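You operate a simulated robot arm through the tools that you are given. There is no shell and no other tool.

You are at the controls of a simulated two-armed robot. One attempt, no reset.

TASK
Trace the ring on the tile at N24 in blue paint, with the light box on High.
Fine: set switch and dial before tracing; use the thin brush from the rack, no stray dabs, put it back; lay the traced tile in the free bay at N25; the yellow tile stays, clean.

The check looks at the end state, three seconds after you hand in, the way a careful person would. Anything else that was tipped, shoved, dropped, spilled or broken makes it a failure.

THE ROBOT
Two 7-joint arms with fingered hands on one trunk that stands fixed in place. Base frame: the origin is at the foot of the trunk, x ahead of it, y to its left, z up; the work surface is at about z = 80. Lengths are in cm, angles in rad, forces in N, time in s.
The left shoulder is at [6, 16.6, 97.7], the right one opposite. With the tool pointing down near the work surface each hand reaches from about 36 to 86 cm from the base axis, measured 20 degrees to its own side. Payload 5 kg a hand.
Tool frame (each hand has its own): the origin (TCP) lies between the finger pads and is the grasp point; the fingertips stand 3.2 cm ahead of it; z points along the fingers, y is the line along which they close. The gripper opens to 16 cm; its body begins 8.9 cm behind the TCP. The gripper is a hand of 3 fingers: y runs from the thumb to the fingers, the wrist lies at [0, 0, -26.7] in the tool frame.
Orientation is that of the tool frame in the base frame, as [roll, pitch, yaw] about the fixed x, y, z axes, in that order (R = Rz(yaw) Ry(pitch) Rx(roll)). With the fingers straight down and closing along the base's y, the tool's x points along the base's -x, its y along +y and its z along -z.

THE INTERFACE
- The arms move only by the tool move_arm. It takes "left_commands", "right_commands" or both (then of equal length, played together; a hand with none holds still); each is text: rows parted by semicolons, each of 6 numbers parted by spaces: the shift along the tool's x, y, z in units of 150 mm (1.0 is 150 mm), then the turn, a rotation vector about the tool's x, y, z in units of 60 degrees (1.0 is 60 degrees). In form: tx ty tz wx wy wz; .... A call has 1 to 20 rows; each row is the pose to reach, as a shift and turn from the pose commanded when the call began, along the tool's axes at that moment. A call with a number of a shift or a turn outside -1 to 1 is refused whole. Rows are played at 5 a second. More than 5 cm and 0.15 rad between two rows, and nothing of the call is played. Where a pose cannot be reached the arm comes as near as it can. A force on the tool above 40 N (or 10 N above the force at the start of the call, whichever is more), or a blocked arm, ends the call early, and 0.2 s more pass. In this call time passes only in rows, and 0.2 s behind the last. The reply holds the time, the measured pose of the TCP, the force on the tool along the base axes, the opening and the grip force, in the units named above and with some noise, with the torque about the TCP (base axes, N m) and any sound that the robot's microphone picked up.
- Cameras (640 x 400 px; columns grow to the right, rows downward): "scene" is now at [4.79, -2.79, 161.86]; the picture's right is [-0.32, -0.95, -0.00], its down [-0.67, 0.23, -0.71] and it looks along [0.67, -0.22, -0.71] (base axes); focal length 347 px, centre (320, 200). "left" rides on the left gripper at [-6.5, -0.4, -11.6] in its tool frame; the picture's right is [0.06, -1.00, 0.00], its down [0.87, 0.05, -0.49] and it looks along [0.49, 0.03, 0.87] (tool axes); focal length 261 px, centre (320, 200). "right" rides on the right gripper at [6.5, -0.4, -11.6] in its tool frame; the picture's right is [0.06, 1.00, 0.00], its down [-0.87, 0.05, -0.49] and it looks along [-0.49, 0.03, 0.87] (tool axes); focal length 261 px, centre (320, 200). There is no depth. A picture from a camera that has moved, and an enlarged one, comes with that camera's place and axes in the base frame and with its lens.
- snapshot(camera): a new picture of that camera. No time passes.
- lift_body(by): slides the trunk up (or, below 0, down) by that many cm; the arms and the scene camera ride with it, the base frame stays. It gives what a move gives, with no picture.
- move_fingers(finger1, finger2, thumb_bend, hand): sets how far each is bent, from 0 (flat) to 1 (curled in); at 0.3 the hand is open as for a grip, at 0.7 the pads meet at the TCP. One left out holds its place. A second passes; each finger stops where it meets its share of the squeeze, and holds until it gets a number again. It is the only way to open and close the hand. It gives what a move gives, with no picture; readings hold the bend of each and the force on the fingers (four entries, about 0 where the hand has none), thumb and palm.
- aim_head(pan, tilt): turns the head with the scene camera to pan (to the left, within 1.501 rad either way) and tilt (down, from -0.506 to 1.204), counted from straight ahead of the robot. It gives what a move gives.
- zoom(camera, box): a new picture of the part [left, top, right, bottom] of that camera's present view, enlarged. No time passes.
- finish_job(): hands the job in; it is judged then, once.

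Places have to be worked out from the pictures, the camera data and where the tool is seen. Open the grippers and draw the arms clear of the work before you hand the job in, unless the task says otherwise.

The tools are called by a JSON object that holds its "fn" and its "kwargs". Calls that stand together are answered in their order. move_arm: Moves the arms, as the interface text tells. Its arguments: {"type":"object","properties":{"left_commands":{"type":"string"},"right_commands":{"type":"string"}},"required":[]} The other tools are called the same way: lift_body (by) moves the trunk up or down; move_fingers (finger1, finger2, thumb_bend, hand) moves the fingers one by one; aim_head (pan, tilt) turns the head that bears the scene camera; snapshot (camera) takes a picture; zoom (camera, box) takes an enlarged picture of a part of a camera's view; finish_job () hands the job in.

At the start:

```text
clock: 0.0
left_eef_pos: [52.88, -5.0, 118.95]
left_orientation: [3.141, 0.001, 3.14]
left_contact_force: [0.3, -0.4, 0.0]
left_wrist_torque: [-0.02, -0.01, -0.03]
left_opening: 15.98
left_gripper_force: 0.0
left_shape: jaw
left_bend: [0.3, 0.3, 0.3]
left_finger forces: [0.1, 0.0, 0.1, 0.0, 0.1, 0.1]
right_eef_pos: [50.65, -50.24, 114.53]
right_orientation: [3.139, 0.001, -3.141]
right_contact_force: [-0.4, 0.1, -0.1]
right_wrist_torque: [0.01, 0.0, 0.03]
right_opening: 15.99
right_gripper_force: 0.1
right_shape: jaw
right_bend: [0.3, 0.3, 0.3]
right_finger forces: [0.0, 0.0, 0.0, 0.0, 0.1, 0.0]
trunk travel left (down, up): [-52.5, 6.5]
head pan, tilt (commanded): [-0.323, 0.787]
```

scene: 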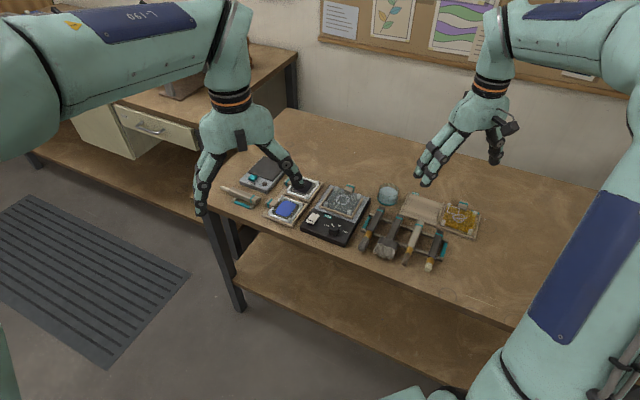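
right: 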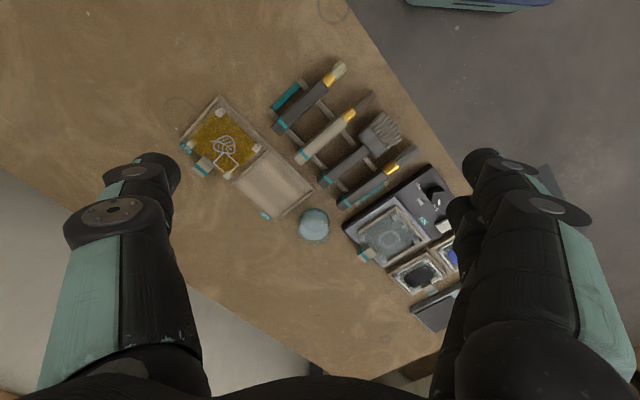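
left: 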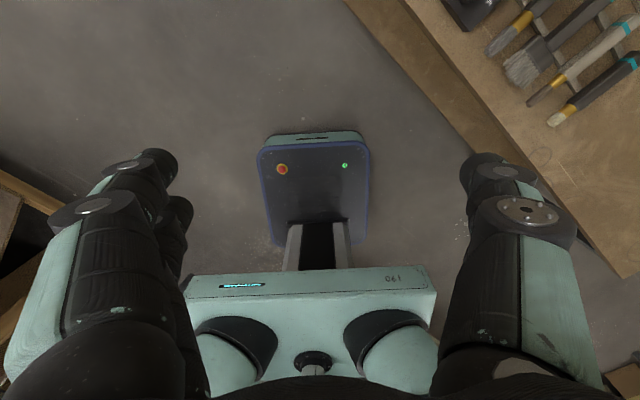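

The pictures show a work table with a light box, brushes on a rack, paint pads and tiles. I'll zoom into the scene to make out details before moving anything.

{"fn": "zoom", "kwargs": {"camera": "scene", "box": [200, 140, 360, 240]}}

{"fn": "zoom", "kwargs": {"camera": "scene", "box": [340, 170, 500, 270]}}

{"fn": "zoom", "kwargs": {"camera": "right", "box": [320, 140, 480, 340]}}

{"fn": "zoom", "kwargs": {"camera": "right", "box": [160, 50, 420, 230]}}

```text
4.00 times, centred on (280, 190) of scene
camera zoom: at [4.79, -2.79, 161.86], right [-0.32, -0.95, 0.0], down [-0.67, 0.23, -0.71], along [0.67, -0.22, -0.71], focal length 1389 px, centre (480, 240)
```

zoom: 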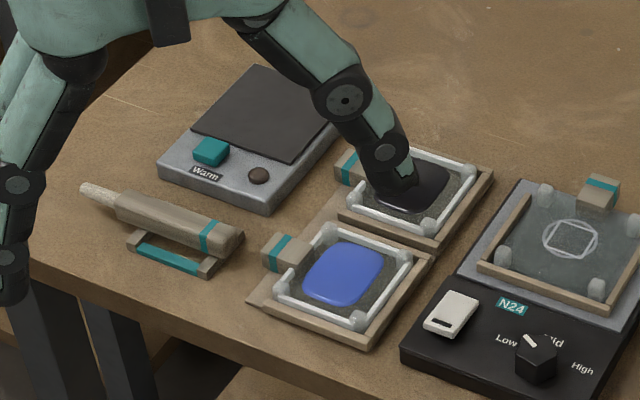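

```text
4.00 times, centred on (420, 220) of scene
camera zoom: at [4.79, -2.79, 161.86], right [-0.32, -0.95, 0.0], down [-0.67, 0.23, -0.71], along [0.67, -0.22, -0.71], focal length 1389 px, centre (-80, 120)
```

zoom: 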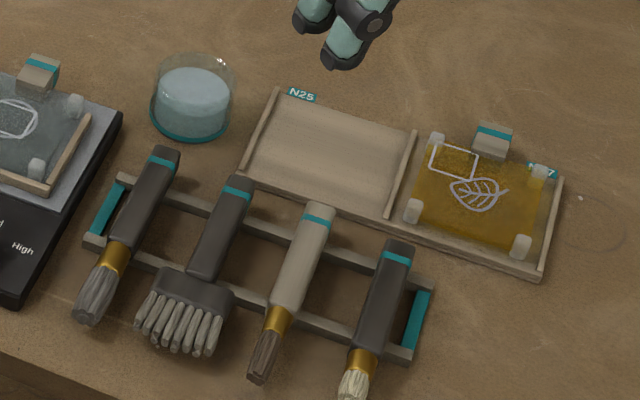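

```text
2.00 times, centred on (400, 240) of right
camera zoom: at [44.29, -50.72, 126.17], right [-0.06, 1.0, 0.0], down [0.87, 0.05, 0.49], along [0.49, 0.03, -0.87], focal length 521 px, centre (160, 120)
```

zoom: 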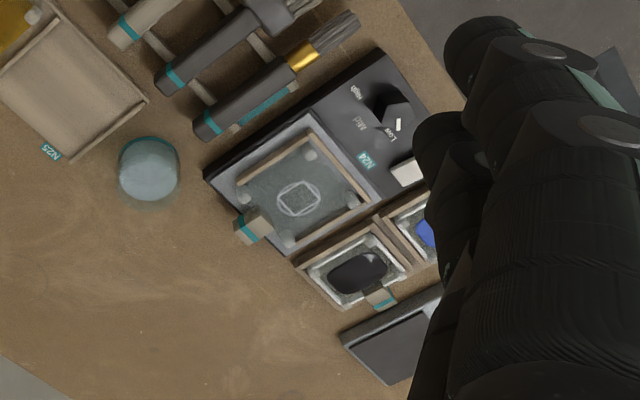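

```text
2.22 times, centred on (290, 140) of right
camera zoom: at [44.29, -50.72, 126.17], right [-0.06, 1.0, 0.0], down [0.87, 0.05, 0.49], along [0.49, 0.03, -0.87], focal length 579 px, centre (387, 333)
```

zoom: 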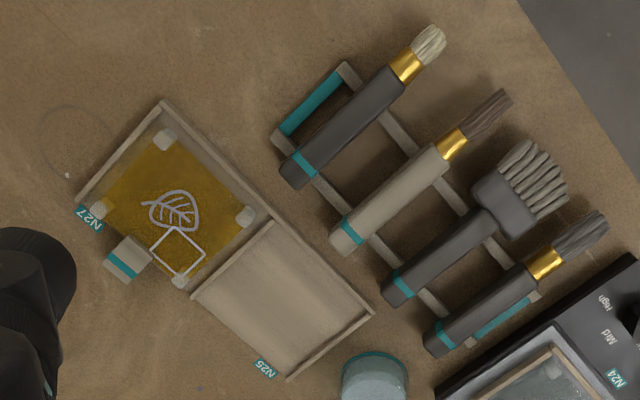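

The light box (N24) with the blank tile is near (76,-34), the rack near (55,-47), blue paint near (80,-17), and the free bay N25 lies beyond the rack. I'll draw the left arm back out of the view while moving the right hand over toward the light box for a closer look.

{"fn": "move_arm", "kwargs": {"left_commands": "0.1 0.25 0 0 0 0; 0.2 0.5 0 0 0 0; 0.3 0.75 0 0 0 0; 0.4 1.0 0 0 0 0", "right_commands": "-0.2 0.25 0 0 0 0; -0.4 0.5 0 0 0 0; -0.6 0.75 0 0 0 0; -0.8 1.0 0 0 0 0"}}

```text
clock: 1.0
left_eef_pos: [46.92, 10.0, 118.97]
left_orientation: [-3.139, 0.0, -3.14]
left_contact_force: [0.7, 0.9, 0.1]
left_wrist_torque: [-0.01, 0.0, -0.03]
left_opening: 15.99
left_gripper_force: 0.1
left_shape: jaw
left_bend: [0.3, 0.3, 0.3]
left_finger forces: [0.0, 0.0, 0.0, 0.0, 0.0, 0.1]
right_eef_pos: [62.78, -35.04, 114.7]
right_orientation: [3.141, 0.001, 3.14]
right_contact_force: [0.7, -0.4, 0.0]
right_wrist_torque: [-0.04, 0.0, 0.0]
right_opening: 15.99
right_gripper_force: 0.0
right_shape: jaw
right_bend: [0.3, 0.3, 0.3]
right_finger forces: [0.0, 0.0, 0.1, 0.1, 0.0, 0.0]
trunk travel left (down, up): [-52.5, 6.5]
head pan, tilt (commanded): [-0.323, 0.787]
```

The right hand is now at (62.8,-35,114.7). I'll take pictures from the right wrist camera and the scene camera.

{"fn": "snapshot", "kwargs": {"camera": "right"}}

{"fn": "snapshot", "kwargs": {"camera": "scene"}}

{"fn": "zoom", "kwargs": {"camera": "right", "box": [200, 100, 440, 250]}}

```text
taken
camera right: at [56.43, -35.45, 126.3], right [-0.06, 1.0, 0.0], down [0.87, 0.05, 0.49], along [0.49, 0.03, -0.87], focal length 261 px, centre (320, 200)
```

right: 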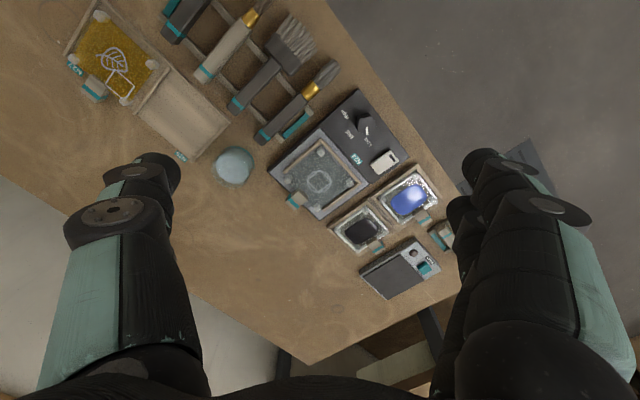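

```text
taken
camera scene: at [4.84, -2.6, 161.86], right [-0.32, -0.95, 0.0], down [-0.67, 0.22, -0.71], along [0.67, -0.22, -0.71], focal length 347 px, centre (320, 200)
```

scene: 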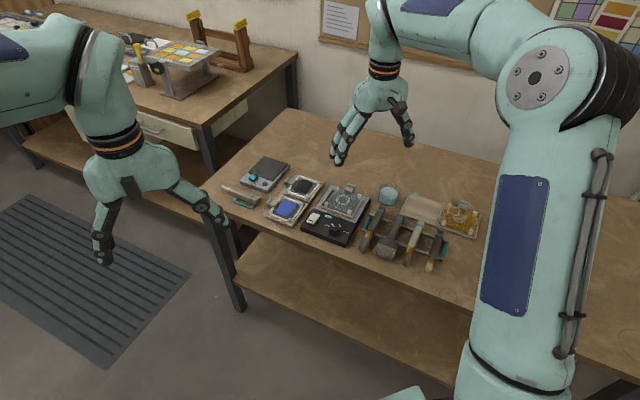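

```text
2.67 times, centred on (320, 175) of right
camera zoom: at [56.43, -35.45, 126.3], right [-0.06, 1.0, 0.0], down [0.87, 0.05, 0.49], along [0.49, 0.03, -0.87], focal length 695 px, centre (320, 267)
```

zoom: 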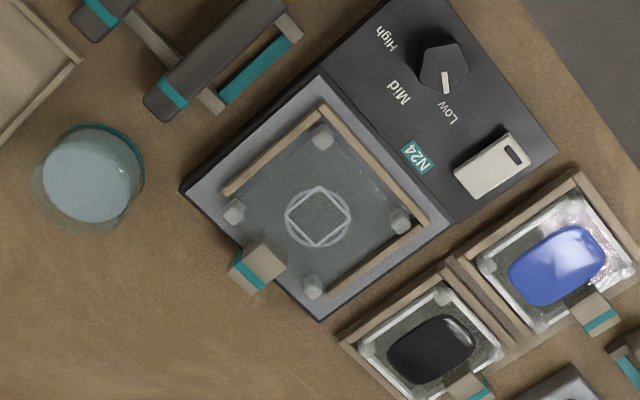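

The dial points at Low and the switch is a white rocker; the ring on the N24 tile sits near (76.3,-34.4). Next I'll lower the right hand over the rack to compare brushes.

{"fn": "move_arm", "kwargs": {"right_commands": "0.12 -0.14 0.13 0 0 0; 0.24 -0.28 0.26 0 0 0; 0.36 -0.42 0.39 0 0 0; 0.48 -0.56 0.52 0 0 0; 0.6 -0.7 0.65 0 0 0; 0.72 -0.84 0.78 0 0 0; 0.85 -0.98 0.92 0 0 0"}}

{"fn": "snapshot", "kwargs": {"camera": "right"}}

{"fn": "zoom", "kwargs": {"camera": "right", "box": [200, 100, 440, 250]}}

```text
clock: 2.6
left_eef_pos: [46.97, 9.83, 119.08]
left_orientation: [3.142, -0.001, 3.14]
left_contact_force: [-0.3, 0.5, -0.3]
left_wrist_torque: [0.0, 0.0, -0.02]
left_opening: 15.98
left_gripper_force: 0.0
left_shape: jaw
left_bend: [0.3, 0.3, 0.3]
left_finger forces: [0.1, 0.1, 0.0, 0.1, 0.1, 0.0]
right_eef_pos: [50.04, -50.02, 100.73]
right_orientation: [3.141, 0.001, 3.139]
right_contact_force: [0.8, 0.7, -0.1]
right_wrist_torque: [0.01, -0.01, -0.02]
right_opening: 16.0
right_gripper_force: 0.0
right_shape: jaw
right_bend: [0.3, 0.3, 0.3]
right_finger forces: [0.1, 0.0, 0.1, 0.0, 0.0, 0.0]
trunk travel left (down, up): [-52.5, 6.5]
head pan, tilt (commanded): [-0.323, 0.787]
```

```text
taken
camera right: at [43.59, -50.55, 112.32], right [-0.06, 1.0, 0.0], down [0.87, 0.05, 0.49], along [0.49, 0.03, -0.87], focal length 261 px, centre (320, 200)
```

right: 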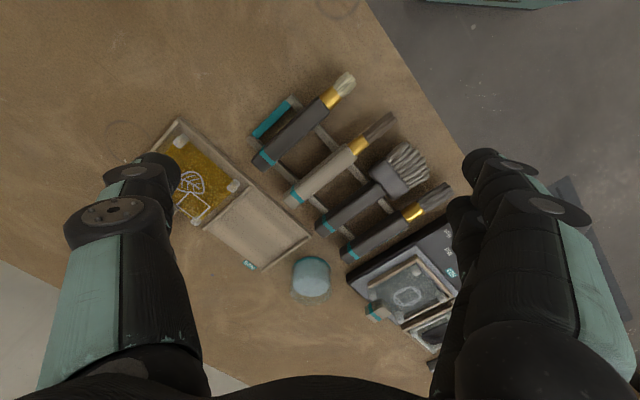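

```text
2.67 times, centred on (320, 175) of right
camera zoom: at [43.59, -50.55, 112.32], right [-0.06, 1.0, 0.0], down [0.87, 0.05, 0.49], along [0.49, 0.03, -0.87], focal length 695 px, centre (320, 267)
```

zoom: 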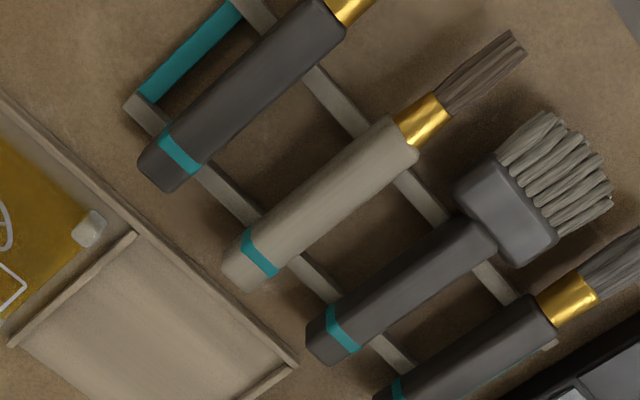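

I need a direct comparison of the bristle heads; I'll zoom into the bristle ends of each brush.

{"fn": "zoom", "kwargs": {"camera": "right", "box": [300, 60, 470, 230]}}

{"fn": "zoom", "kwargs": {"camera": "scene", "box": [350, 200, 460, 280]}}

```text
2.35 times, centred on (385, 145) of right
camera zoom: at [43.59, -50.55, 112.32], right [-0.06, 1.0, 0.0], down [0.87, 0.05, 0.49], along [0.49, 0.03, -0.87], focal length 613 px, centre (167, 329)
```

zoom: 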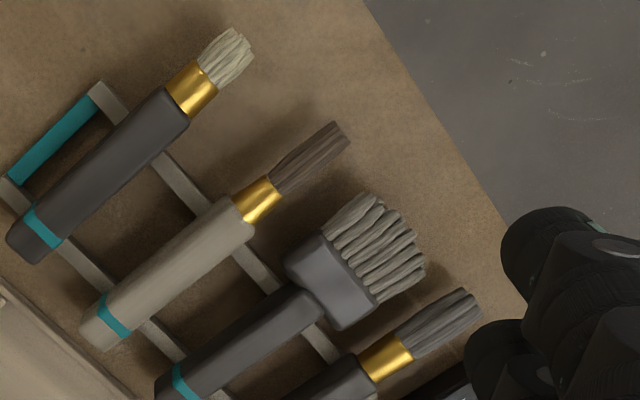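

```text
5.00 times, centred on (405, 240) of scene
camera zoom: at [4.77, -2.85, 161.87], right [-0.32, -0.95, 0.0], down [-0.67, 0.23, -0.71], along [0.67, -0.22, -0.71], focal length 1737 px, centre (-105, 0)
```

zoom: 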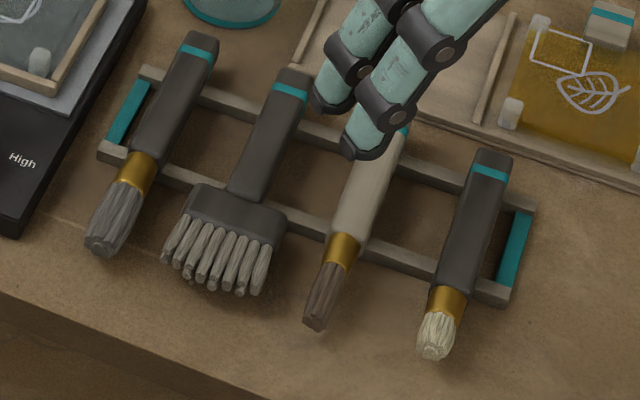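

Brush with the beige handle has the narrowest ferrule and bristles, so that's the thin one. Now I'll view the panel of the light box (dial near (66,-27), switch near (72,-23)) from close up.

{"fn": "move_arm", "kwargs": {"right_commands": "-0.12 0.23 0 0 0 0; -0.24 0.46 0 0 0 0; -0.36 0.69 0 0 0 0; -0.48 0.92 0 0 0 0; -0.6 1.0 0 0 0 0; -0.75 1.0 0.1 0 0 0; -0.8 1.0 0.2 0 0 0"}}

{"fn": "move_arm", "kwargs": {"right_commands": "0 0.25 0 0 0 0; 0 0.5 0.05 0 0 0; 0 0.6 0.1 0 0 0"}}

{"fn": "snapshot", "kwargs": {"camera": "right"}}

{"fn": "zoom", "kwargs": {"camera": "right", "box": [220, 100, 460, 250]}}

```text
clock: 4.2
left_eef_pos: [46.94, 9.88, 118.98]
left_orientation: [-3.142, 0.0, -3.141]
left_contact_force: [-0.3, 0.1, 1.0]
left_wrist_torque: [-0.02, -0.05, 0.01]
left_opening: 15.99
left_gripper_force: 0.1
left_shape: jaw
left_bend: [0.3, 0.3, 0.3]
left_finger forces: [0.0, 0.1, 0.0, 0.0, 0.0, 0.0]
right_eef_pos: [62.0, -34.91, 97.76]
right_orientation: [-3.141, 0.001, 3.14]
right_contact_force: [-0.2, -0.8, 0.5]
right_wrist_torque: [0.0, -0.01, 0.01]
right_opening: 15.98
right_gripper_force: 0.0
right_shape: jaw
right_bend: [0.3, 0.3, 0.3]
right_finger forces: [0.0, 0.0, 0.0, 0.0, 0.0, 0.0]
trunk travel left (down, up): [-52.5, 6.5]
head pan, tilt (commanded): [-0.323, 0.787]
```

```text
clock: 5.0
left_eef_pos: [47.0, 9.96, 119.09]
left_orientation: [3.14, 0.001, 3.141]
left_contact_force: [0.7, -0.1, -0.8]
left_wrist_torque: [-0.01, -0.01, -0.01]
left_opening: 15.97
left_gripper_force: 0.1
left_shape: jaw
left_bend: [0.3, 0.3, 0.3]
left_finger forces: [0.0, 0.1, 0.1, 0.0, 0.0, 0.0]
right_eef_pos: [61.97, -25.83, 96.35]
right_orientation: [3.141, 0.0, 3.141]
right_contact_force: [0.0, 0.1, 0.9]
right_wrist_torque: [-0.03, 0.01, -0.02]
right_opening: 15.97
right_gripper_force: 0.1
right_shape: jaw
right_bend: [0.3, 0.3, 0.3]
right_finger forces: [0.0, 0.1, 0.1, 0.0, 0.0, 0.1]
trunk travel left (down, up): [-52.5, 6.5]
head pan, tilt (commanded): [-0.323, 0.787]
```

```text
taken
camera right: at [55.58, -26.33, 107.88], right [-0.06, 1.0, 0.0], down [0.87, 0.05, 0.49], along [0.49, 0.03, -0.87], focal length 261 px, centre (320, 200)
```

right: 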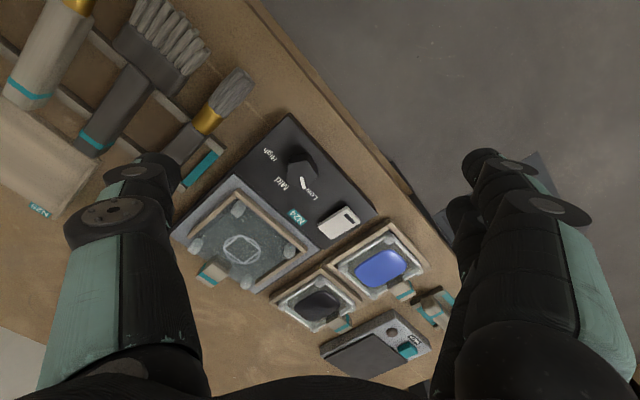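

```text
2.67 times, centred on (340, 175) of right
camera zoom: at [55.58, -26.33, 107.88], right [-0.06, 1.0, 0.0], down [0.87, 0.05, 0.49], along [0.49, 0.03, -0.87], focal length 695 px, centre (267, 267)
```

zoom: 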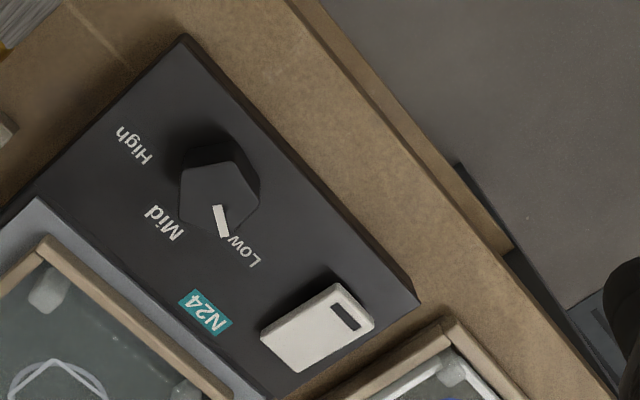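

The dial top is around (65.6,-27.5,84.8) and the switch around (72.4,-23.1,83.1). I'll zoom closely on the switch and dial to see how they work.

{"fn": "zoom", "kwargs": {"camera": "right", "box": [304, 190, 384, 250]}}

{"fn": "zoom", "kwargs": {"camera": "right", "box": [254, 140, 334, 200]}}

{"fn": "zoom", "kwargs": {"camera": "scene", "box": [295, 200, 375, 250]}}

```text
6.67 times, centred on (344, 220) of right
camera zoom: at [55.58, -26.33, 107.88], right [-0.06, 1.0, 0.0], down [0.87, 0.05, 0.49], along [0.49, 0.03, -0.87], focal length 1738 px, centre (160, 67)
```

zoom: 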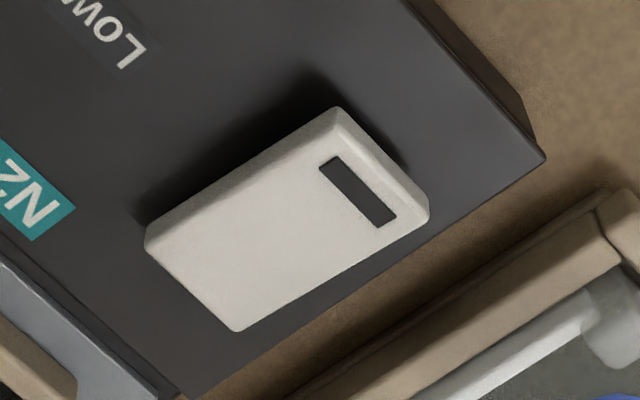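

```text
6.67 times, centred on (294, 170) of right
camera zoom: at [55.58, -26.33, 107.88], right [-0.06, 1.0, 0.0], down [0.87, 0.05, 0.49], along [0.49, 0.03, -0.87], focal length 1738 px, centre (493, 400)
```

zoom: 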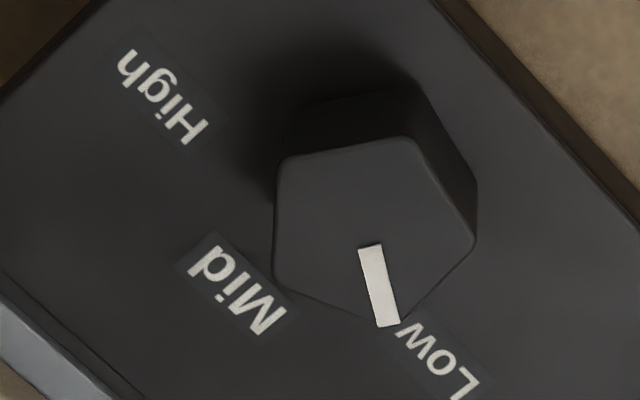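

```text
8.00 times, centred on (335, 225) of scene
camera zoom: at [4.81, -2.76, 161.86], right [-0.32, -0.95, 0.0], down [-0.67, 0.22, -0.71], along [0.67, -0.22, -0.71], focal length 2779 px, centre (200, 0)
```

zoom: 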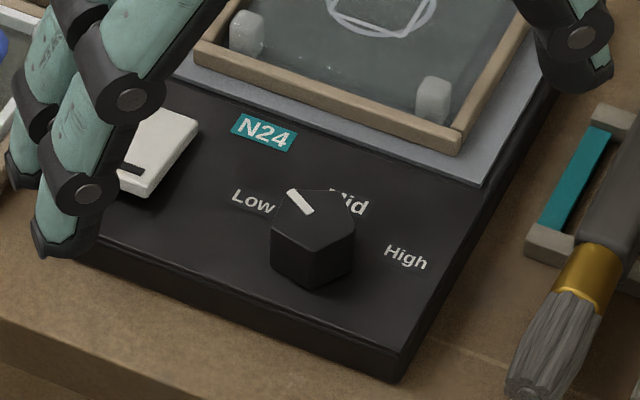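

The switch is a rocker with its marked end on the operator's side looking raised. I'll close the right hand in the air to see where the fingertips end up for pressing.

{"fn": "move_fingers", "kwargs": {"hand": "right", "finger1": 0.7, "finger2": 0.7, "thumb_bend": 0.7}}

{"fn": "snapshot", "kwargs": {"camera": "right"}}

{"fn": "zoom", "kwargs": {"camera": "scene", "box": [270, 100, 430, 250]}}

```text
clock: 6.0
left_eef_pos: [46.94, 9.96, 119.0]
left_orientation: [-3.141, 0.001, -3.141]
left_contact_force: [-0.2, -1.2, 0.1]
left_wrist_torque: [0.0, -0.03, 0.04]
left_opening: 15.97
left_gripper_force: 0.2
left_shape: jaw
left_bend: [0.3, 0.3, 0.3]
left_finger forces: [0.1, 0.1, 0.0, 0.1, 0.0, 0.1]
right_eef_pos: [61.92, -25.9, 96.32]
right_orientation: [3.14, 0.001, 3.141]
right_contact_force: [0.9, 0.0, 0.0]
right_wrist_torque: [0.01, 0.03, 0.02]
right_opening: 1.28
right_gripper_force: 0.1
right_shape: fingers
right_bend: [0.7, 0.7, 0.7]
right_finger forces: [0.0, 0.1, 0.0, 0.0, 0.0, 0.0]
trunk travel left (down, up): [-52.5, 6.5]
head pan, tilt (commanded): [-0.323, 0.787]
```

```text
taken
camera right: at [55.57, -26.38, 107.91], right [-0.06, 1.0, 0.0], down [0.87, 0.05, 0.49], along [0.49, 0.03, -0.87], focal length 261 px, centre (320, 200)
```

right: 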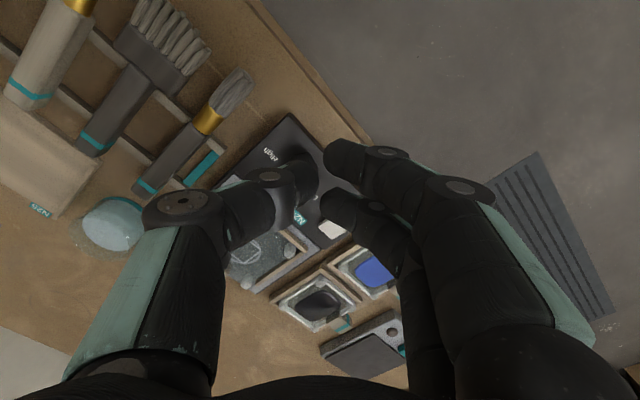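

```text
2.67 times, centred on (350, 175) of scene
camera zoom: at [4.79, -2.78, 161.86], right [-0.32, -0.95, 0.0], down [-0.67, 0.22, -0.71], along [0.67, -0.22, -0.71], focal length 926 px, centre (240, 267)
```

zoom: 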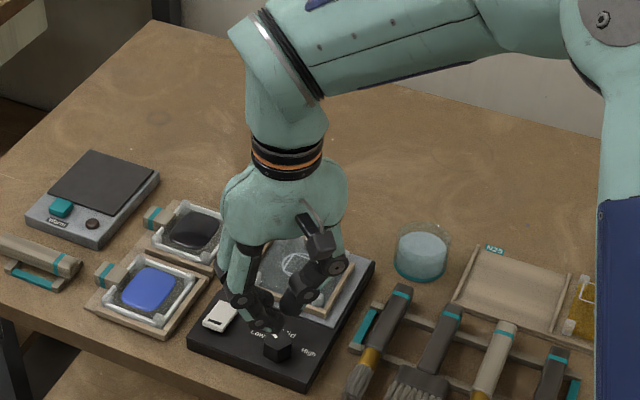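

The hand closes on the TCP with tips about 3 cm ahead; two fingers sit on the +y side, thumb on the −y side. I'll zoom on the switch from the scene camera to judge its tilt.

{"fn": "zoom", "kwargs": {"camera": "scene", "box": [300, 200, 348, 230]}}

{"fn": "zoom", "kwargs": {"camera": "right", "box": [220, 120, 400, 240]}}

```text
13.33 times, centred on (324, 215) of scene
camera zoom: at [4.79, -2.78, 161.86], right [-0.32, -0.95, 0.0], down [-0.67, 0.22, -0.71], along [0.67, -0.22, -0.71], focal length 4631 px, centre (267, 0)
```

zoom: 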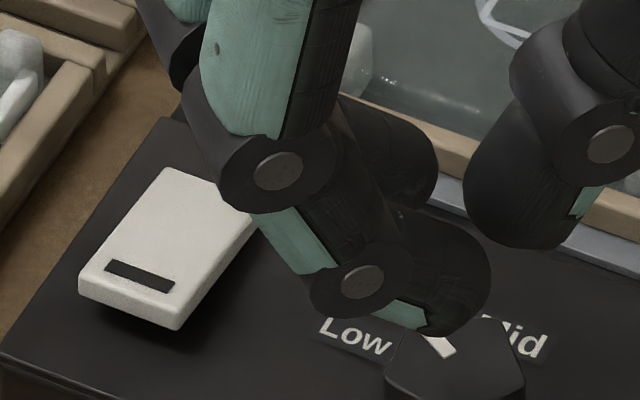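

```text
3.33 times, centred on (310, 180) of right
camera zoom: at [55.57, -26.38, 107.91], right [-0.06, 1.0, 0.0], down [0.87, 0.05, 0.49], along [0.49, 0.03, -0.87], focal length 869 px, centre (353, 267)
```

zoom: 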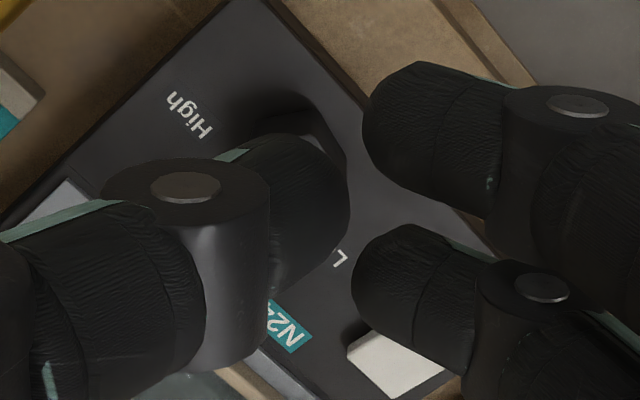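

The rocker's marked near end is clearly raised with a gap under it, so I'll press that end down with the thumb tip. I'll open the two fingers, keep the thumb bent, turn the hand so the fingers are on the operator's side, and hover above the switch's near end.

{"fn": "move_fingers", "kwargs": {"hand": "right", "finger1": 0.3, "finger2": 0.3}}

{"fn": "move_arm", "kwargs": {"right_commands": "-0.1 0.045 0 0 0 -0.1225; -0.2 0.09 0 0 0 -0.245; -0.3 0.135 0 0 0 -0.3675; -0.4 0.18 0 0 0 -0.49; -0.51 0.225 0 0 0 -0.6125; -0.613 0.27 0 0 0 -0.735"}}

{"fn": "snapshot", "kwargs": {"camera": "right"}}

{"fn": "zoom", "kwargs": {"camera": "scene", "box": [260, 130, 420, 250]}}

```text
clock: 7.0
left_eef_pos: [46.89, 9.88, 119.05]
left_orientation: [3.141, 0.0, -3.142]
left_contact_force: [0.3, 0.8, 0.0]
left_wrist_torque: [0.0, -0.02, 0.01]
left_opening: 15.98
left_gripper_force: 0.0
left_shape: jaw
left_bend: [0.3, 0.3, 0.3]
left_finger forces: [0.0, 0.1, 0.1, 0.0, 0.0, 0.0]
right_eef_pos: [61.94, -25.72, 96.37]
right_orientation: [3.139, 0.0, -3.141]
right_contact_force: [-0.1, -0.1, -0.6]
right_wrist_torque: [-0.02, 0.01, -0.02]
right_opening: 8.87
right_gripper_force: 0.1
right_shape: fingers
right_bend: [0.3, 0.3, 0.7]
right_finger forces: [0.0, 0.0, 0.0, 0.1, 0.1, 0.0]
trunk travel left (down, up): [-52.5, 6.5]
head pan, tilt (commanded): [-0.323, 0.787]
```

```text
clock: 8.4
left_eef_pos: [46.89, 9.95, 118.94]
left_orientation: [-3.141, 0.0, 3.14]
left_contact_force: [-0.4, 0.3, 0.4]
left_wrist_torque: [-0.01, -0.03, -0.01]
left_opening: 15.98
left_gripper_force: 0.0
left_shape: jaw
left_bend: [0.3, 0.3, 0.3]
left_finger forces: [0.0, 0.0, 0.1, 0.0, 0.0, 0.0]
right_eef_pos: [71.18, -21.87, 96.46]
right_orientation: [-3.141, 0.002, -2.371]
right_contact_force: [-0.3, -0.2, 0.2]
right_wrist_torque: [0.03, -0.02, 0.01]
right_opening: 8.85
right_gripper_force: 0.1
right_shape: fingers
right_bend: [0.3, 0.3, 0.7]
right_finger forces: [0.0, 0.0, 0.0, 0.1, 0.0, 0.0]
trunk travel left (down, up): [-52.5, 6.5]
head pan, tilt (commanded): [-0.323, 0.787]
```

```text
taken
camera right: at [66.9, -26.88, 108.03], right [-0.74, 0.67, 0.0], down [0.58, 0.64, 0.49], along [0.33, 0.37, -0.87], focal length 261 px, centre (320, 200)
```

right: 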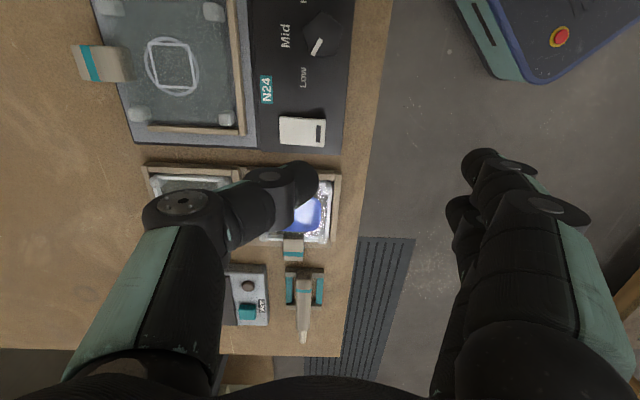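

```text
3.33 times, centred on (340, 190) of scene
camera zoom: at [4.83, -2.76, 161.86], right [-0.32, -0.95, 0.0], down [-0.67, 0.22, -0.71], along [0.67, -0.22, -0.71], focal length 1158 px, centre (253, 233)
```

zoom: 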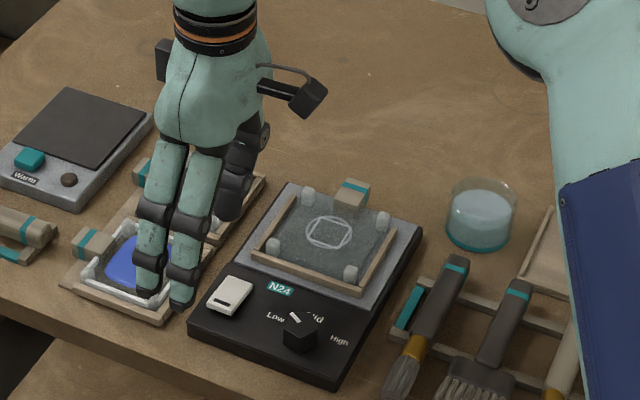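

The switch's marked end lies near (71.3,-21.9) and the thumb tip is about above it. I'll shift slightly toward the near end and descend to just above the switch.

{"fn": "move_arm", "kwargs": {"right_commands": "0 0.027 0.13 0 0 0; 0 0.027 0.26 0 0 0; 0 0.027 0.4 0 0 0; 0 0.027 0.52 0 0 0"}}

{"fn": "zoom", "kwargs": {"camera": "right", "box": [200, 50, 440, 250]}}

{"fn": "zoom", "kwargs": {"camera": "scene", "box": [270, 160, 370, 240]}}

```text
clock: 9.4
left_eef_pos: [46.96, 9.89, 119.01]
left_orientation: [3.141, 0.001, 3.14]
left_contact_force: [-0.3, 0.5, 0.3]
left_wrist_torque: [-0.01, 0.01, -0.01]
left_opening: 15.96
left_gripper_force: 0.1
left_shape: jaw
left_bend: [0.3, 0.3, 0.3]
left_finger forces: [0.1, 0.0, 0.0, 0.0, 0.1, 0.0]
right_eef_pos: [70.75, -21.62, 88.7]
right_orientation: [3.14, 0.0, -2.371]
right_contact_force: [0.0, -0.1, -0.3]
right_wrist_torque: [0.0, 0.03, -0.02]
right_opening: 8.85
right_gripper_force: 0.0
right_shape: fingers
right_bend: [0.3, 0.3, 0.7]
right_finger forces: [0.0, 0.1, 0.1, 0.0, 0.1, 0.1]
trunk travel left (down, up): [-52.5, 6.5]
head pan, tilt (commanded): [-0.323, 0.787]
```

```text
2.00 times, centred on (320, 150) of right
camera zoom: at [66.49, -26.54, 100.21], right [-0.74, 0.67, 0.0], down [0.59, 0.64, 0.49], along [0.33, 0.36, -0.87], focal length 521 px, centre (320, 300)
```

zoom: 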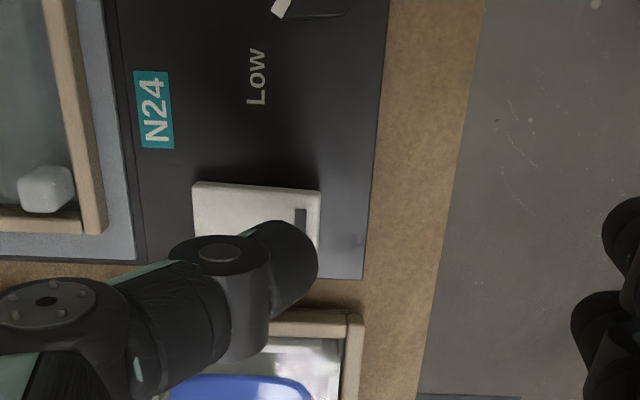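

```text
5.00 times, centred on (320, 200) of scene
camera zoom: at [4.82, -2.78, 161.86], right [-0.32, -0.95, 0.0], down [-0.67, 0.22, -0.71], along [0.67, -0.22, -0.71], focal length 1737 px, centre (320, 200)
```

zoom: 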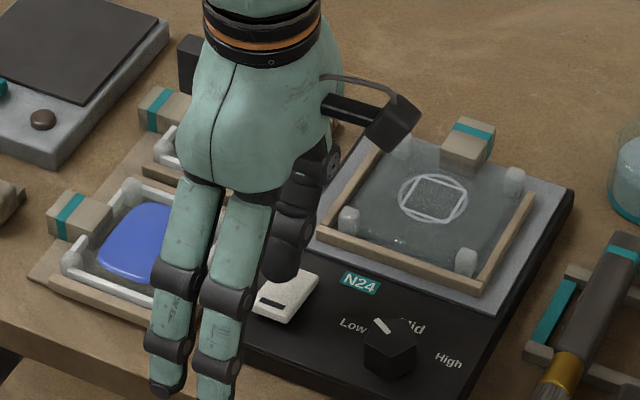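

The thumb tip is just above the marked end. I'll nudge it slightly to centre and press down in small steps.

{"fn": "move_arm", "kwargs": {"right_commands": "0.025 0 0 0 0 0; 0.025 0 0.03 0 0 0; 0.025 0 0.06 0 0 0; 0.025 0 0.09 0 0 0; 0.025 0 0.11 0 0 0; 0.025 0 0.13 0 0 0"}}

{"fn": "zoom", "kwargs": {"camera": "right", "box": [200, 50, 440, 250]}}

```text
clock: 10.8
left_eef_pos: [46.88, 9.9, 118.98]
left_orientation: [-3.142, 0.001, -3.141]
left_contact_force: [-0.1, 0.1, -1.1]
left_wrist_torque: [-0.01, 0.0, -0.01]
left_opening: 15.97
left_gripper_force: 0.0
left_shape: jaw
left_bend: [0.3, 0.3, 0.3]
left_finger forces: [0.0, 0.0, 0.0, 0.0, 0.0, 0.0]
right_eef_pos: [70.56, -21.89, 86.59]
right_orientation: [3.14, 0.0, -2.372]
right_contact_force: [0.7, 0.4, 1.0]
right_wrist_torque: [0.01, 0.02, -0.01]
right_opening: 8.77
right_gripper_force: 1.0
right_shape: fingers
right_bend: [0.3, 0.3, 0.7]
right_finger forces: [0.0, 0.0, 0.0, 0.1, 1.5, 0.0]
trunk travel left (down, up): [-52.5, 6.5]
head pan, tilt (commanded): [-0.323, 0.787]
```

```text
2.00 times, centred on (320, 150) of right
camera zoom: at [66.34, -26.76, 98.13], right [-0.74, 0.67, 0.0], down [0.59, 0.64, 0.49], along [0.33, 0.36, -0.87], focal length 521 px, centre (320, 300)
```

zoom: 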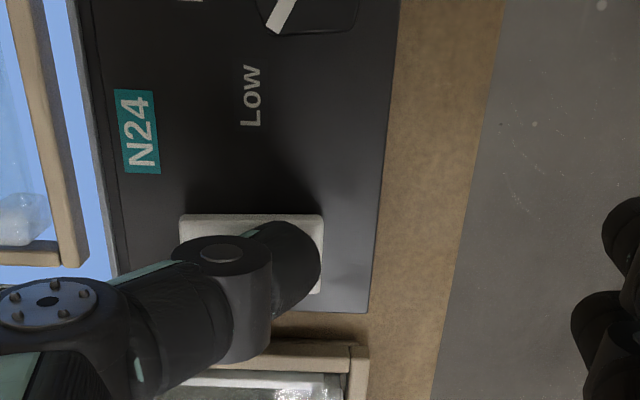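

The light box has lit up, so the switch is on. I'll raise the hand, set all digits half open for the dial, and hover over the dial near (65.7,-27.4).

{"fn": "move_arm", "kwargs": {"right_commands": "0 0 -0.2 0 0 0; 0 0 -0.4 0 0 0; 0 0 -0.6 0 0 0; 0.16 -0.012 -0.6 0 0 0; 0.32 -0.024 -0.6 0 0 0; 0.49 -0.036 -0.6 0 0 0"}}

{"fn": "move_fingers", "kwargs": {"hand": "right", "finger1": 0.53, "finger2": 0.53, "thumb_bend": 0.53}}

{"fn": "snapshot", "kwargs": {"camera": "right"}}

{"fn": "zoom", "kwargs": {"camera": "scene", "box": [270, 150, 390, 240]}}

```text
clock: 12.2
left_eef_pos: [46.91, 9.84, 119.11]
left_orientation: [-3.141, 0.0, 3.141]
left_contact_force: [-0.2, 0.4, 0.7]
left_wrist_torque: [0.03, 0.0, -0.03]
left_opening: 15.97
left_gripper_force: 0.0
left_shape: jaw
left_bend: [0.3, 0.3, 0.3]
left_finger forces: [0.1, 0.1, 0.1, 0.0, 0.0, 0.0]
right_eef_pos: [65.69, -27.29, 95.53]
right_orientation: [-3.14, 0.003, -2.372]
right_contact_force: [0.2, 0.7, -0.3]
right_wrist_torque: [0.0, -0.01, 0.02]
right_opening: 8.81
right_gripper_force: 0.0
right_shape: fingers
right_bend: [0.3, 0.3, 0.7]
right_finger forces: [0.0, 0.0, 0.0, 0.0, 0.0, 0.1]
trunk travel left (down, up): [-52.5, 6.5]
head pan, tilt (commanded): [-0.323, 0.787]
```

```text
clock: 13.2
left_eef_pos: [47.1, 9.91, 119.09]
left_orientation: [3.14, -0.001, 3.141]
left_contact_force: [0.0, -0.9, 0.0]
left_wrist_torque: [-0.02, 0.03, -0.01]
left_opening: 16.0
left_gripper_force: 0.0
left_shape: jaw
left_bend: [0.3, 0.3, 0.3]
left_finger forces: [0.0, 0.1, 0.0, 0.0, 0.1, 0.1]
right_eef_pos: [65.8, -27.28, 95.55]
right_orientation: [3.141, 0.003, -2.371]
right_contact_force: [-0.2, -0.3, 0.2]
right_wrist_torque: [-0.04, 0.0, 0.01]
right_opening: 7.52
right_gripper_force: 0.2
right_shape: fingers
right_bend: [0.53, 0.53, 0.53]
right_finger forces: [0.0, 0.0, 0.0, 0.0, 0.1, 0.0]
trunk travel left (down, up): [-52.5, 6.5]
head pan, tilt (commanded): [-0.323, 0.787]
```

```text
taken
camera right: at [61.48, -32.24, 107.15], right [-0.74, 0.67, 0.0], down [0.59, 0.64, 0.49], along [0.33, 0.36, -0.87], focal length 261 px, centre (320, 200)
```

right: 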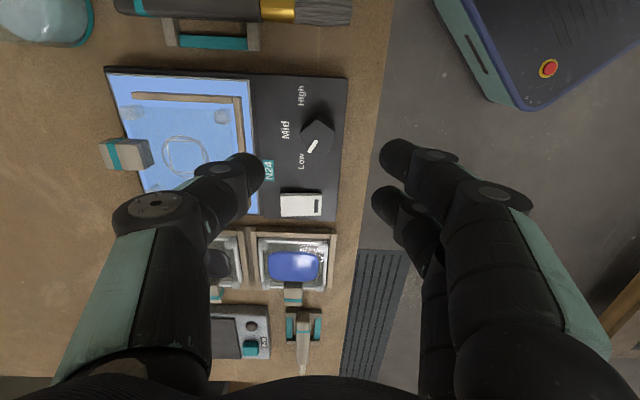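

```text
4.44 times, centred on (330, 195) of scene
camera zoom: at [4.79, -2.77, 161.86], right [-0.32, -0.95, 0.0], down [-0.67, 0.22, -0.71], along [0.67, -0.22, -0.71], focal length 1544 px, centre (276, 222)
```

zoom: 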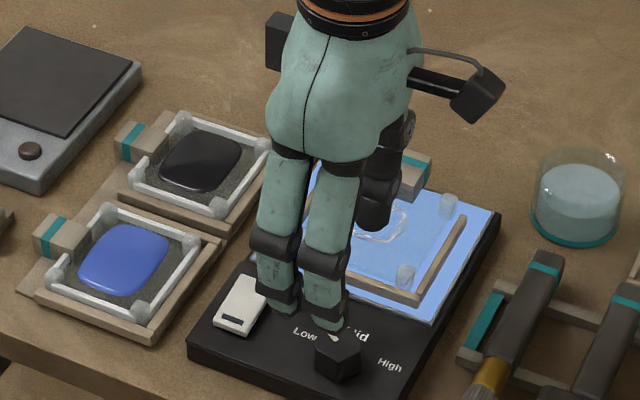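

The dial top is near (65.75,-27.6). I'll narrow the opening a little and descend around the dial to just above the panel.

{"fn": "move_fingers", "kwargs": {"hand": "right", "finger1": 0.57, "finger2": 0.57, "thumb_bend": 0.57}}

{"fn": "move_arm", "kwargs": {"right_commands": "0.014 -0.017 0.13 0 0 0; 0.014 -0.017 0.26 0 0 0; 0.014 -0.017 0.39 0 0 0; 0.014 -0.017 0.48 0 0 0; 0.014 -0.017 0.55 0 0 0"}}

{"fn": "zoom", "kwargs": {"camera": "right", "box": [200, 80, 440, 260]}}

{"fn": "zoom", "kwargs": {"camera": "scene", "box": [290, 170, 380, 240]}}

```text
clock: 14.2
left_eef_pos: [46.96, 9.88, 119.0]
left_orientation: [3.141, 0.0, 3.14]
left_contact_force: [-0.1, 0.0, 0.3]
left_wrist_torque: [-0.02, -0.02, -0.03]
left_opening: 15.97
left_gripper_force: 0.0
left_shape: jaw
left_bend: [0.3, 0.3, 0.3]
left_finger forces: [0.0, 0.1, 0.0, 0.0, 0.0, 0.1]
right_eef_pos: [65.82, -27.17, 95.63]
right_orientation: [-3.14, 0.001, -2.372]
right_contact_force: [0.0, -1.0, -0.7]
right_wrist_torque: [0.01, -0.04, 0.0]
right_opening: 6.38
right_gripper_force: 0.1
right_shape: fingers
right_bend: [0.56, 0.56, 0.56]
right_finger forces: [0.0, 0.0, 0.0, 0.1, 0.0, 0.1]
trunk travel left (down, up): [-52.5, 6.5]
head pan, tilt (commanded): [-0.323, 0.787]
```

```text
clock: 15.4
left_eef_pos: [47.0, 10.02, 118.97]
left_orientation: [-3.141, 0.0, 3.14]
left_contact_force: [0.8, -0.1, 0.3]
left_wrist_torque: [0.03, 0.01, -0.01]
left_opening: 16.0
left_gripper_force: 0.0
left_shape: jaw
left_bend: [0.3, 0.3, 0.3]
left_finger forces: [0.0, 0.0, 0.0, 0.0, 0.0, 0.0]
right_eef_pos: [65.73, -27.65, 87.21]
right_orientation: [3.141, 0.001, -2.373]
right_contact_force: [-0.2, 0.1, 0.6]
right_wrist_torque: [0.03, -0.01, 0.0]
right_opening: 6.36
right_gripper_force: 0.0
right_shape: fingers
right_bend: [0.56, 0.56, 0.56]
right_finger forces: [0.1, 0.0, 0.1, 0.0, 0.0, 0.0]
trunk travel left (down, up): [-52.5, 6.5]
head pan, tilt (commanded): [-0.323, 0.787]
```

```text
2.22 times, centred on (320, 170) of right
camera zoom: at [61.43, -32.64, 98.78], right [-0.74, 0.67, 0.0], down [0.59, 0.64, 0.49], along [0.33, 0.36, -0.87], focal length 579 px, centre (320, 267)
```

zoom: 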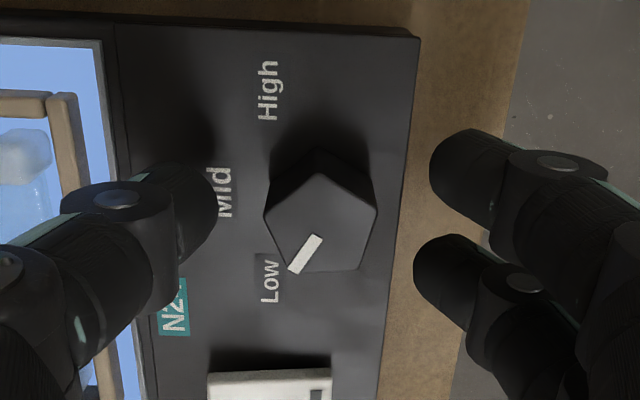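

```text
5.71 times, centred on (335, 205) of scene
camera zoom: at [4.81, -2.79, 161.86], right [-0.32, -0.95, 0.0], down [-0.67, 0.23, -0.71], along [0.67, -0.22, -0.71], focal length 1985 px, centre (234, 171)
```

zoom: 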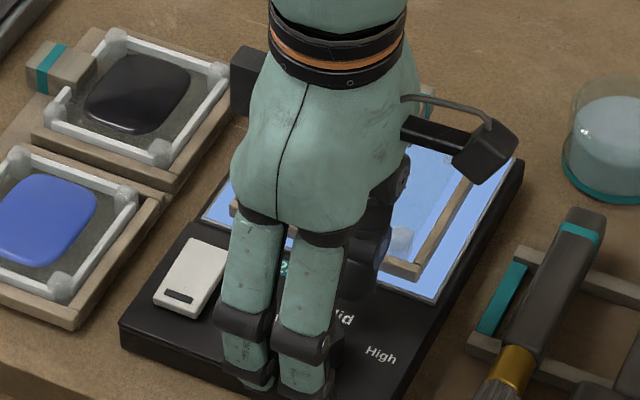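

The dial is centred between thumb and fingers. I'll descend 1.2 cm more and close gently around the dial.

{"fn": "move_arm", "kwargs": {"right_commands": "0 0 0.03 0 0 0; 0 0 0.06 0 0 0; 0 0 0.085 0 0 0"}}

{"fn": "move_fingers", "kwargs": {"hand": "right", "finger1": 0.68, "finger2": 0.68, "thumb_bend": 0.68}}

{"fn": "zoom", "kwargs": {"camera": "right", "box": [200, 80, 440, 260]}}

```text
clock: 16.2
left_eef_pos: [46.83, 9.87, 119.17]
left_orientation: [3.141, 0.002, -3.142]
left_contact_force: [-0.4, 0.3, -0.9]
left_wrist_torque: [-0.01, 0.03, 0.02]
left_opening: 15.98
left_gripper_force: 0.0
left_shape: jaw
left_bend: [0.3, 0.3, 0.3]
left_finger forces: [0.1, 0.0, 0.0, 0.0, 0.0, 0.0]
right_eef_pos: [65.72, -27.56, 86.18]
right_orientation: [-3.141, 0.003, -2.372]
right_contact_force: [0.7, -1.1, 9.7]
right_wrist_torque: [-0.38, -0.3, 0.0]
right_opening: 6.36
right_gripper_force: 5.8
right_shape: fingers
right_bend: [0.56, 0.56, 0.56]
right_finger forces: [0.0, 0.0, 0.0, 0.0, 10.3, 0.0]
trunk travel left (down, up): [-52.5, 6.5]
head pan, tilt (commanded): [-0.323, 0.787]
```

```text
clock: 17.2
left_eef_pos: [47.03, 9.91, 119.02]
left_orientation: [3.141, -0.001, 3.141]
left_contact_force: [-0.4, -0.5, 0.0]
left_wrist_torque: [0.01, 0.0, 0.01]
left_opening: 16.01
left_gripper_force: 0.0
left_shape: jaw
left_bend: [0.3, 0.3, 0.3]
left_finger forces: [0.1, 0.0, 0.0, 0.0, 0.0, 0.0]
right_eef_pos: [65.65, -27.76, 85.93]
right_orientation: [3.14, 0.0, -2.375]
right_contact_force: [1.0, -4.1, -2.9]
right_wrist_torque: [-0.09, -0.01, 0.02]
right_opening: 2.72
right_gripper_force: 6.0
right_shape: fingers
right_bend: [0.68, 0.65, 0.66]
right_finger forces: [0.2, 3.7, 0.0, 0.1, 8.0, 0.1]
trunk travel left (down, up): [-52.5, 6.5]
head pan, tilt (commanded): [-0.323, 0.787]
```

```text
2.22 times, centred on (320, 170) of right
camera zoom: at [61.38, -32.71, 97.58], right [-0.74, 0.67, 0.0], down [0.59, 0.64, 0.49], along [0.33, 0.36, -0.87], focal length 579 px, centre (320, 267)
```

zoom: 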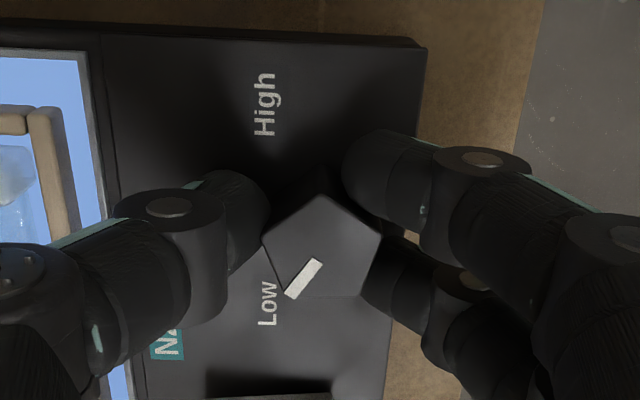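

Thumb and finger 2 hold the dial. I'll lift a hair and rotate clockwise (about tool +z) by 60° in small steps.

{"fn": "move_arm", "kwargs": {"right_commands": "0 0 -0.012 0 0 0; 0 0 -0.012 0 0 0.12; 0 0 -0.012 0 0 0.24; 0 0 -0.012 0 0 0.36; 0 0 -0.012 0 0 0.48; 0 0 -0.012 0 0 0.6; 0 0 -0.012 0 0 0.72; 0 0 -0.012 0 0 0.84; 0 0 -0.012 0 0 0.96; 0 0 -0.012 0 0 1.0"}}

{"fn": "zoom", "kwargs": {"camera": "right", "box": [200, 80, 440, 260]}}

{"fn": "zoom", "kwargs": {"camera": "scene", "box": [290, 170, 380, 240]}}

```text
clock: 19.4
left_eef_pos: [46.86, 9.87, 118.99]
left_orientation: [3.142, -0.001, -3.141]
left_contact_force: [-0.6, -0.1, 0.2]
left_wrist_torque: [0.01, 0.02, 0.0]
left_opening: 15.99
left_gripper_force: 0.1
left_shape: jaw
left_bend: [0.3, 0.3, 0.3]
left_finger forces: [0.0, 0.0, 0.1, 0.0, 0.1, 0.0]
right_eef_pos: [65.63, -27.59, 86.19]
right_orientation: [3.14, 0.0, 2.862]
right_contact_force: [-3.5, 0.7, -2.1]
right_wrist_torque: [0.01, 0.07, 0.02]
right_opening: 2.75
right_gripper_force: 4.7
right_shape: fingers
right_bend: [0.67, 0.65, 0.66]
right_finger forces: [2.9, 2.9, 0.0, 0.0, 4.7, 0.1]
trunk travel left (down, up): [-52.5, 6.5]
head pan, tilt (commanded): [-0.323, 0.787]
```

```text
2.22 times, centred on (320, 170) of right
camera zoom: at [59.47, -26.27, 97.81], right [0.22, 0.98, 0.0], down [0.85, -0.19, 0.49], along [0.48, -0.1, -0.87], focal length 579 px, centre (320, 267)
```

zoom: 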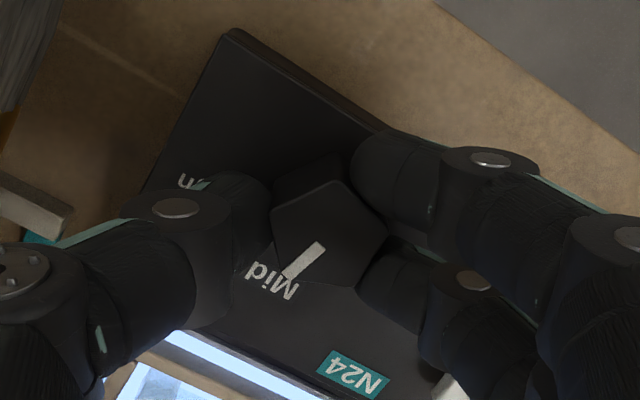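

```text
5.71 times, centred on (335, 205) of scene
camera zoom: at [4.79, -2.78, 161.86], right [-0.32, -0.95, 0.0], down [-0.67, 0.22, -0.71], along [0.67, -0.22, -0.71], focal length 1985 px, centre (234, 171)
```

zoom: 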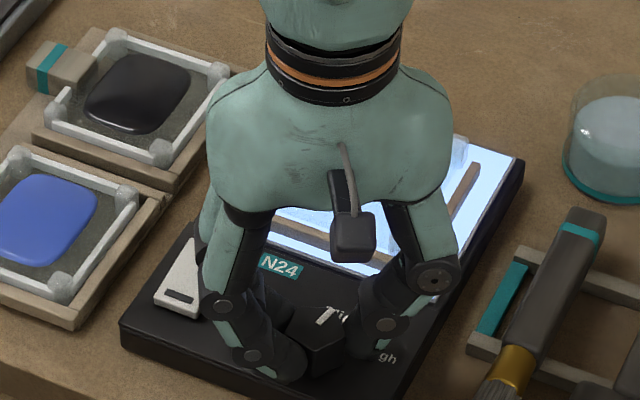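

The dial now points at Mid and the light got brighter. I'll continue the same rotation another 60° toward High.

{"fn": "move_arm", "kwargs": {"right_commands": "0 0 0 0 0 0.12; 0 0 0 0 0 0.24; 0 0 0 0 0 0.36; 0 0 0 0 0 0.48; 0 0 0 0 0 0.6; 0 0 0 0 0 0.72; 0 0 0 0 0 0.84; 0 0 0 0 0 0.96; 0 0 0 0 0 1.0"}}

{"fn": "zoom", "kwargs": {"camera": "right", "box": [200, 80, 440, 260]}}

{"fn": "zoom", "kwargs": {"camera": "scene", "box": [290, 170, 380, 240]}}

```text
clock: 21.4
left_eef_pos: [46.8, 10.01, 119.04]
left_orientation: [-3.139, 0.001, -3.141]
left_contact_force: [0.3, 0.1, -0.3]
left_wrist_torque: [0.01, 0.01, 0.02]
left_opening: 16.0
left_gripper_force: 0.1
left_shape: jaw
left_bend: [0.3, 0.3, 0.3]
left_finger forces: [0.1, 0.0, 0.0, 0.1, 0.1, 0.0]
right_eef_pos: [65.69, -27.43, 86.17]
right_orientation: [3.14, -0.002, 1.817]
right_contact_force: [-5.8, 11.3, 0.7]
right_wrist_torque: [0.27, 0.11, 0.46]
right_opening: 2.73
right_gripper_force: 14.9
right_shape: fingers
right_bend: [0.67, 0.65, 0.66]
right_finger forces: [16.7, 4.3, 0.0, 0.0, 8.9, 0.0]
trunk travel left (down, up): [-52.5, 6.5]
head pan, tilt (commanded): [-0.323, 0.787]
```

```text
2.22 times, centred on (320, 170) of right
camera zoom: at [63.83, -21.29, 97.81], right [0.95, 0.3, 0.0], down [0.26, -0.83, 0.49], along [0.15, -0.47, -0.87], focal length 579 px, centre (320, 267)
```

zoom: 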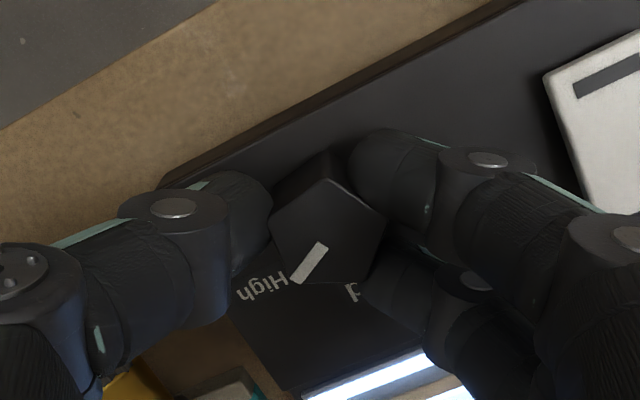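

```text
5.71 times, centred on (335, 205) of scene
camera zoom: at [4.74, -2.65, 161.87], right [-0.32, -0.95, 0.0], down [-0.67, 0.22, -0.71], along [0.67, -0.22, -0.71], focal length 1985 px, centre (234, 171)
```

zoom: 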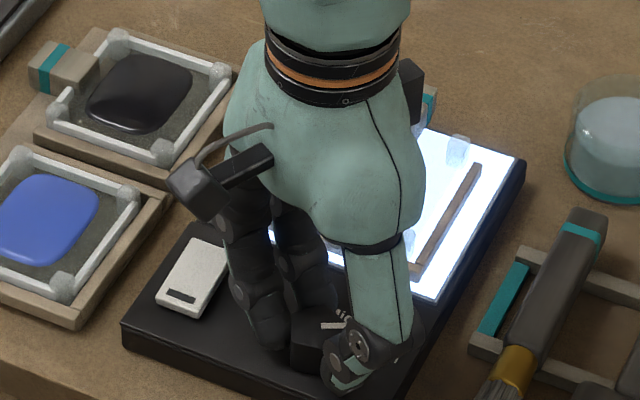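

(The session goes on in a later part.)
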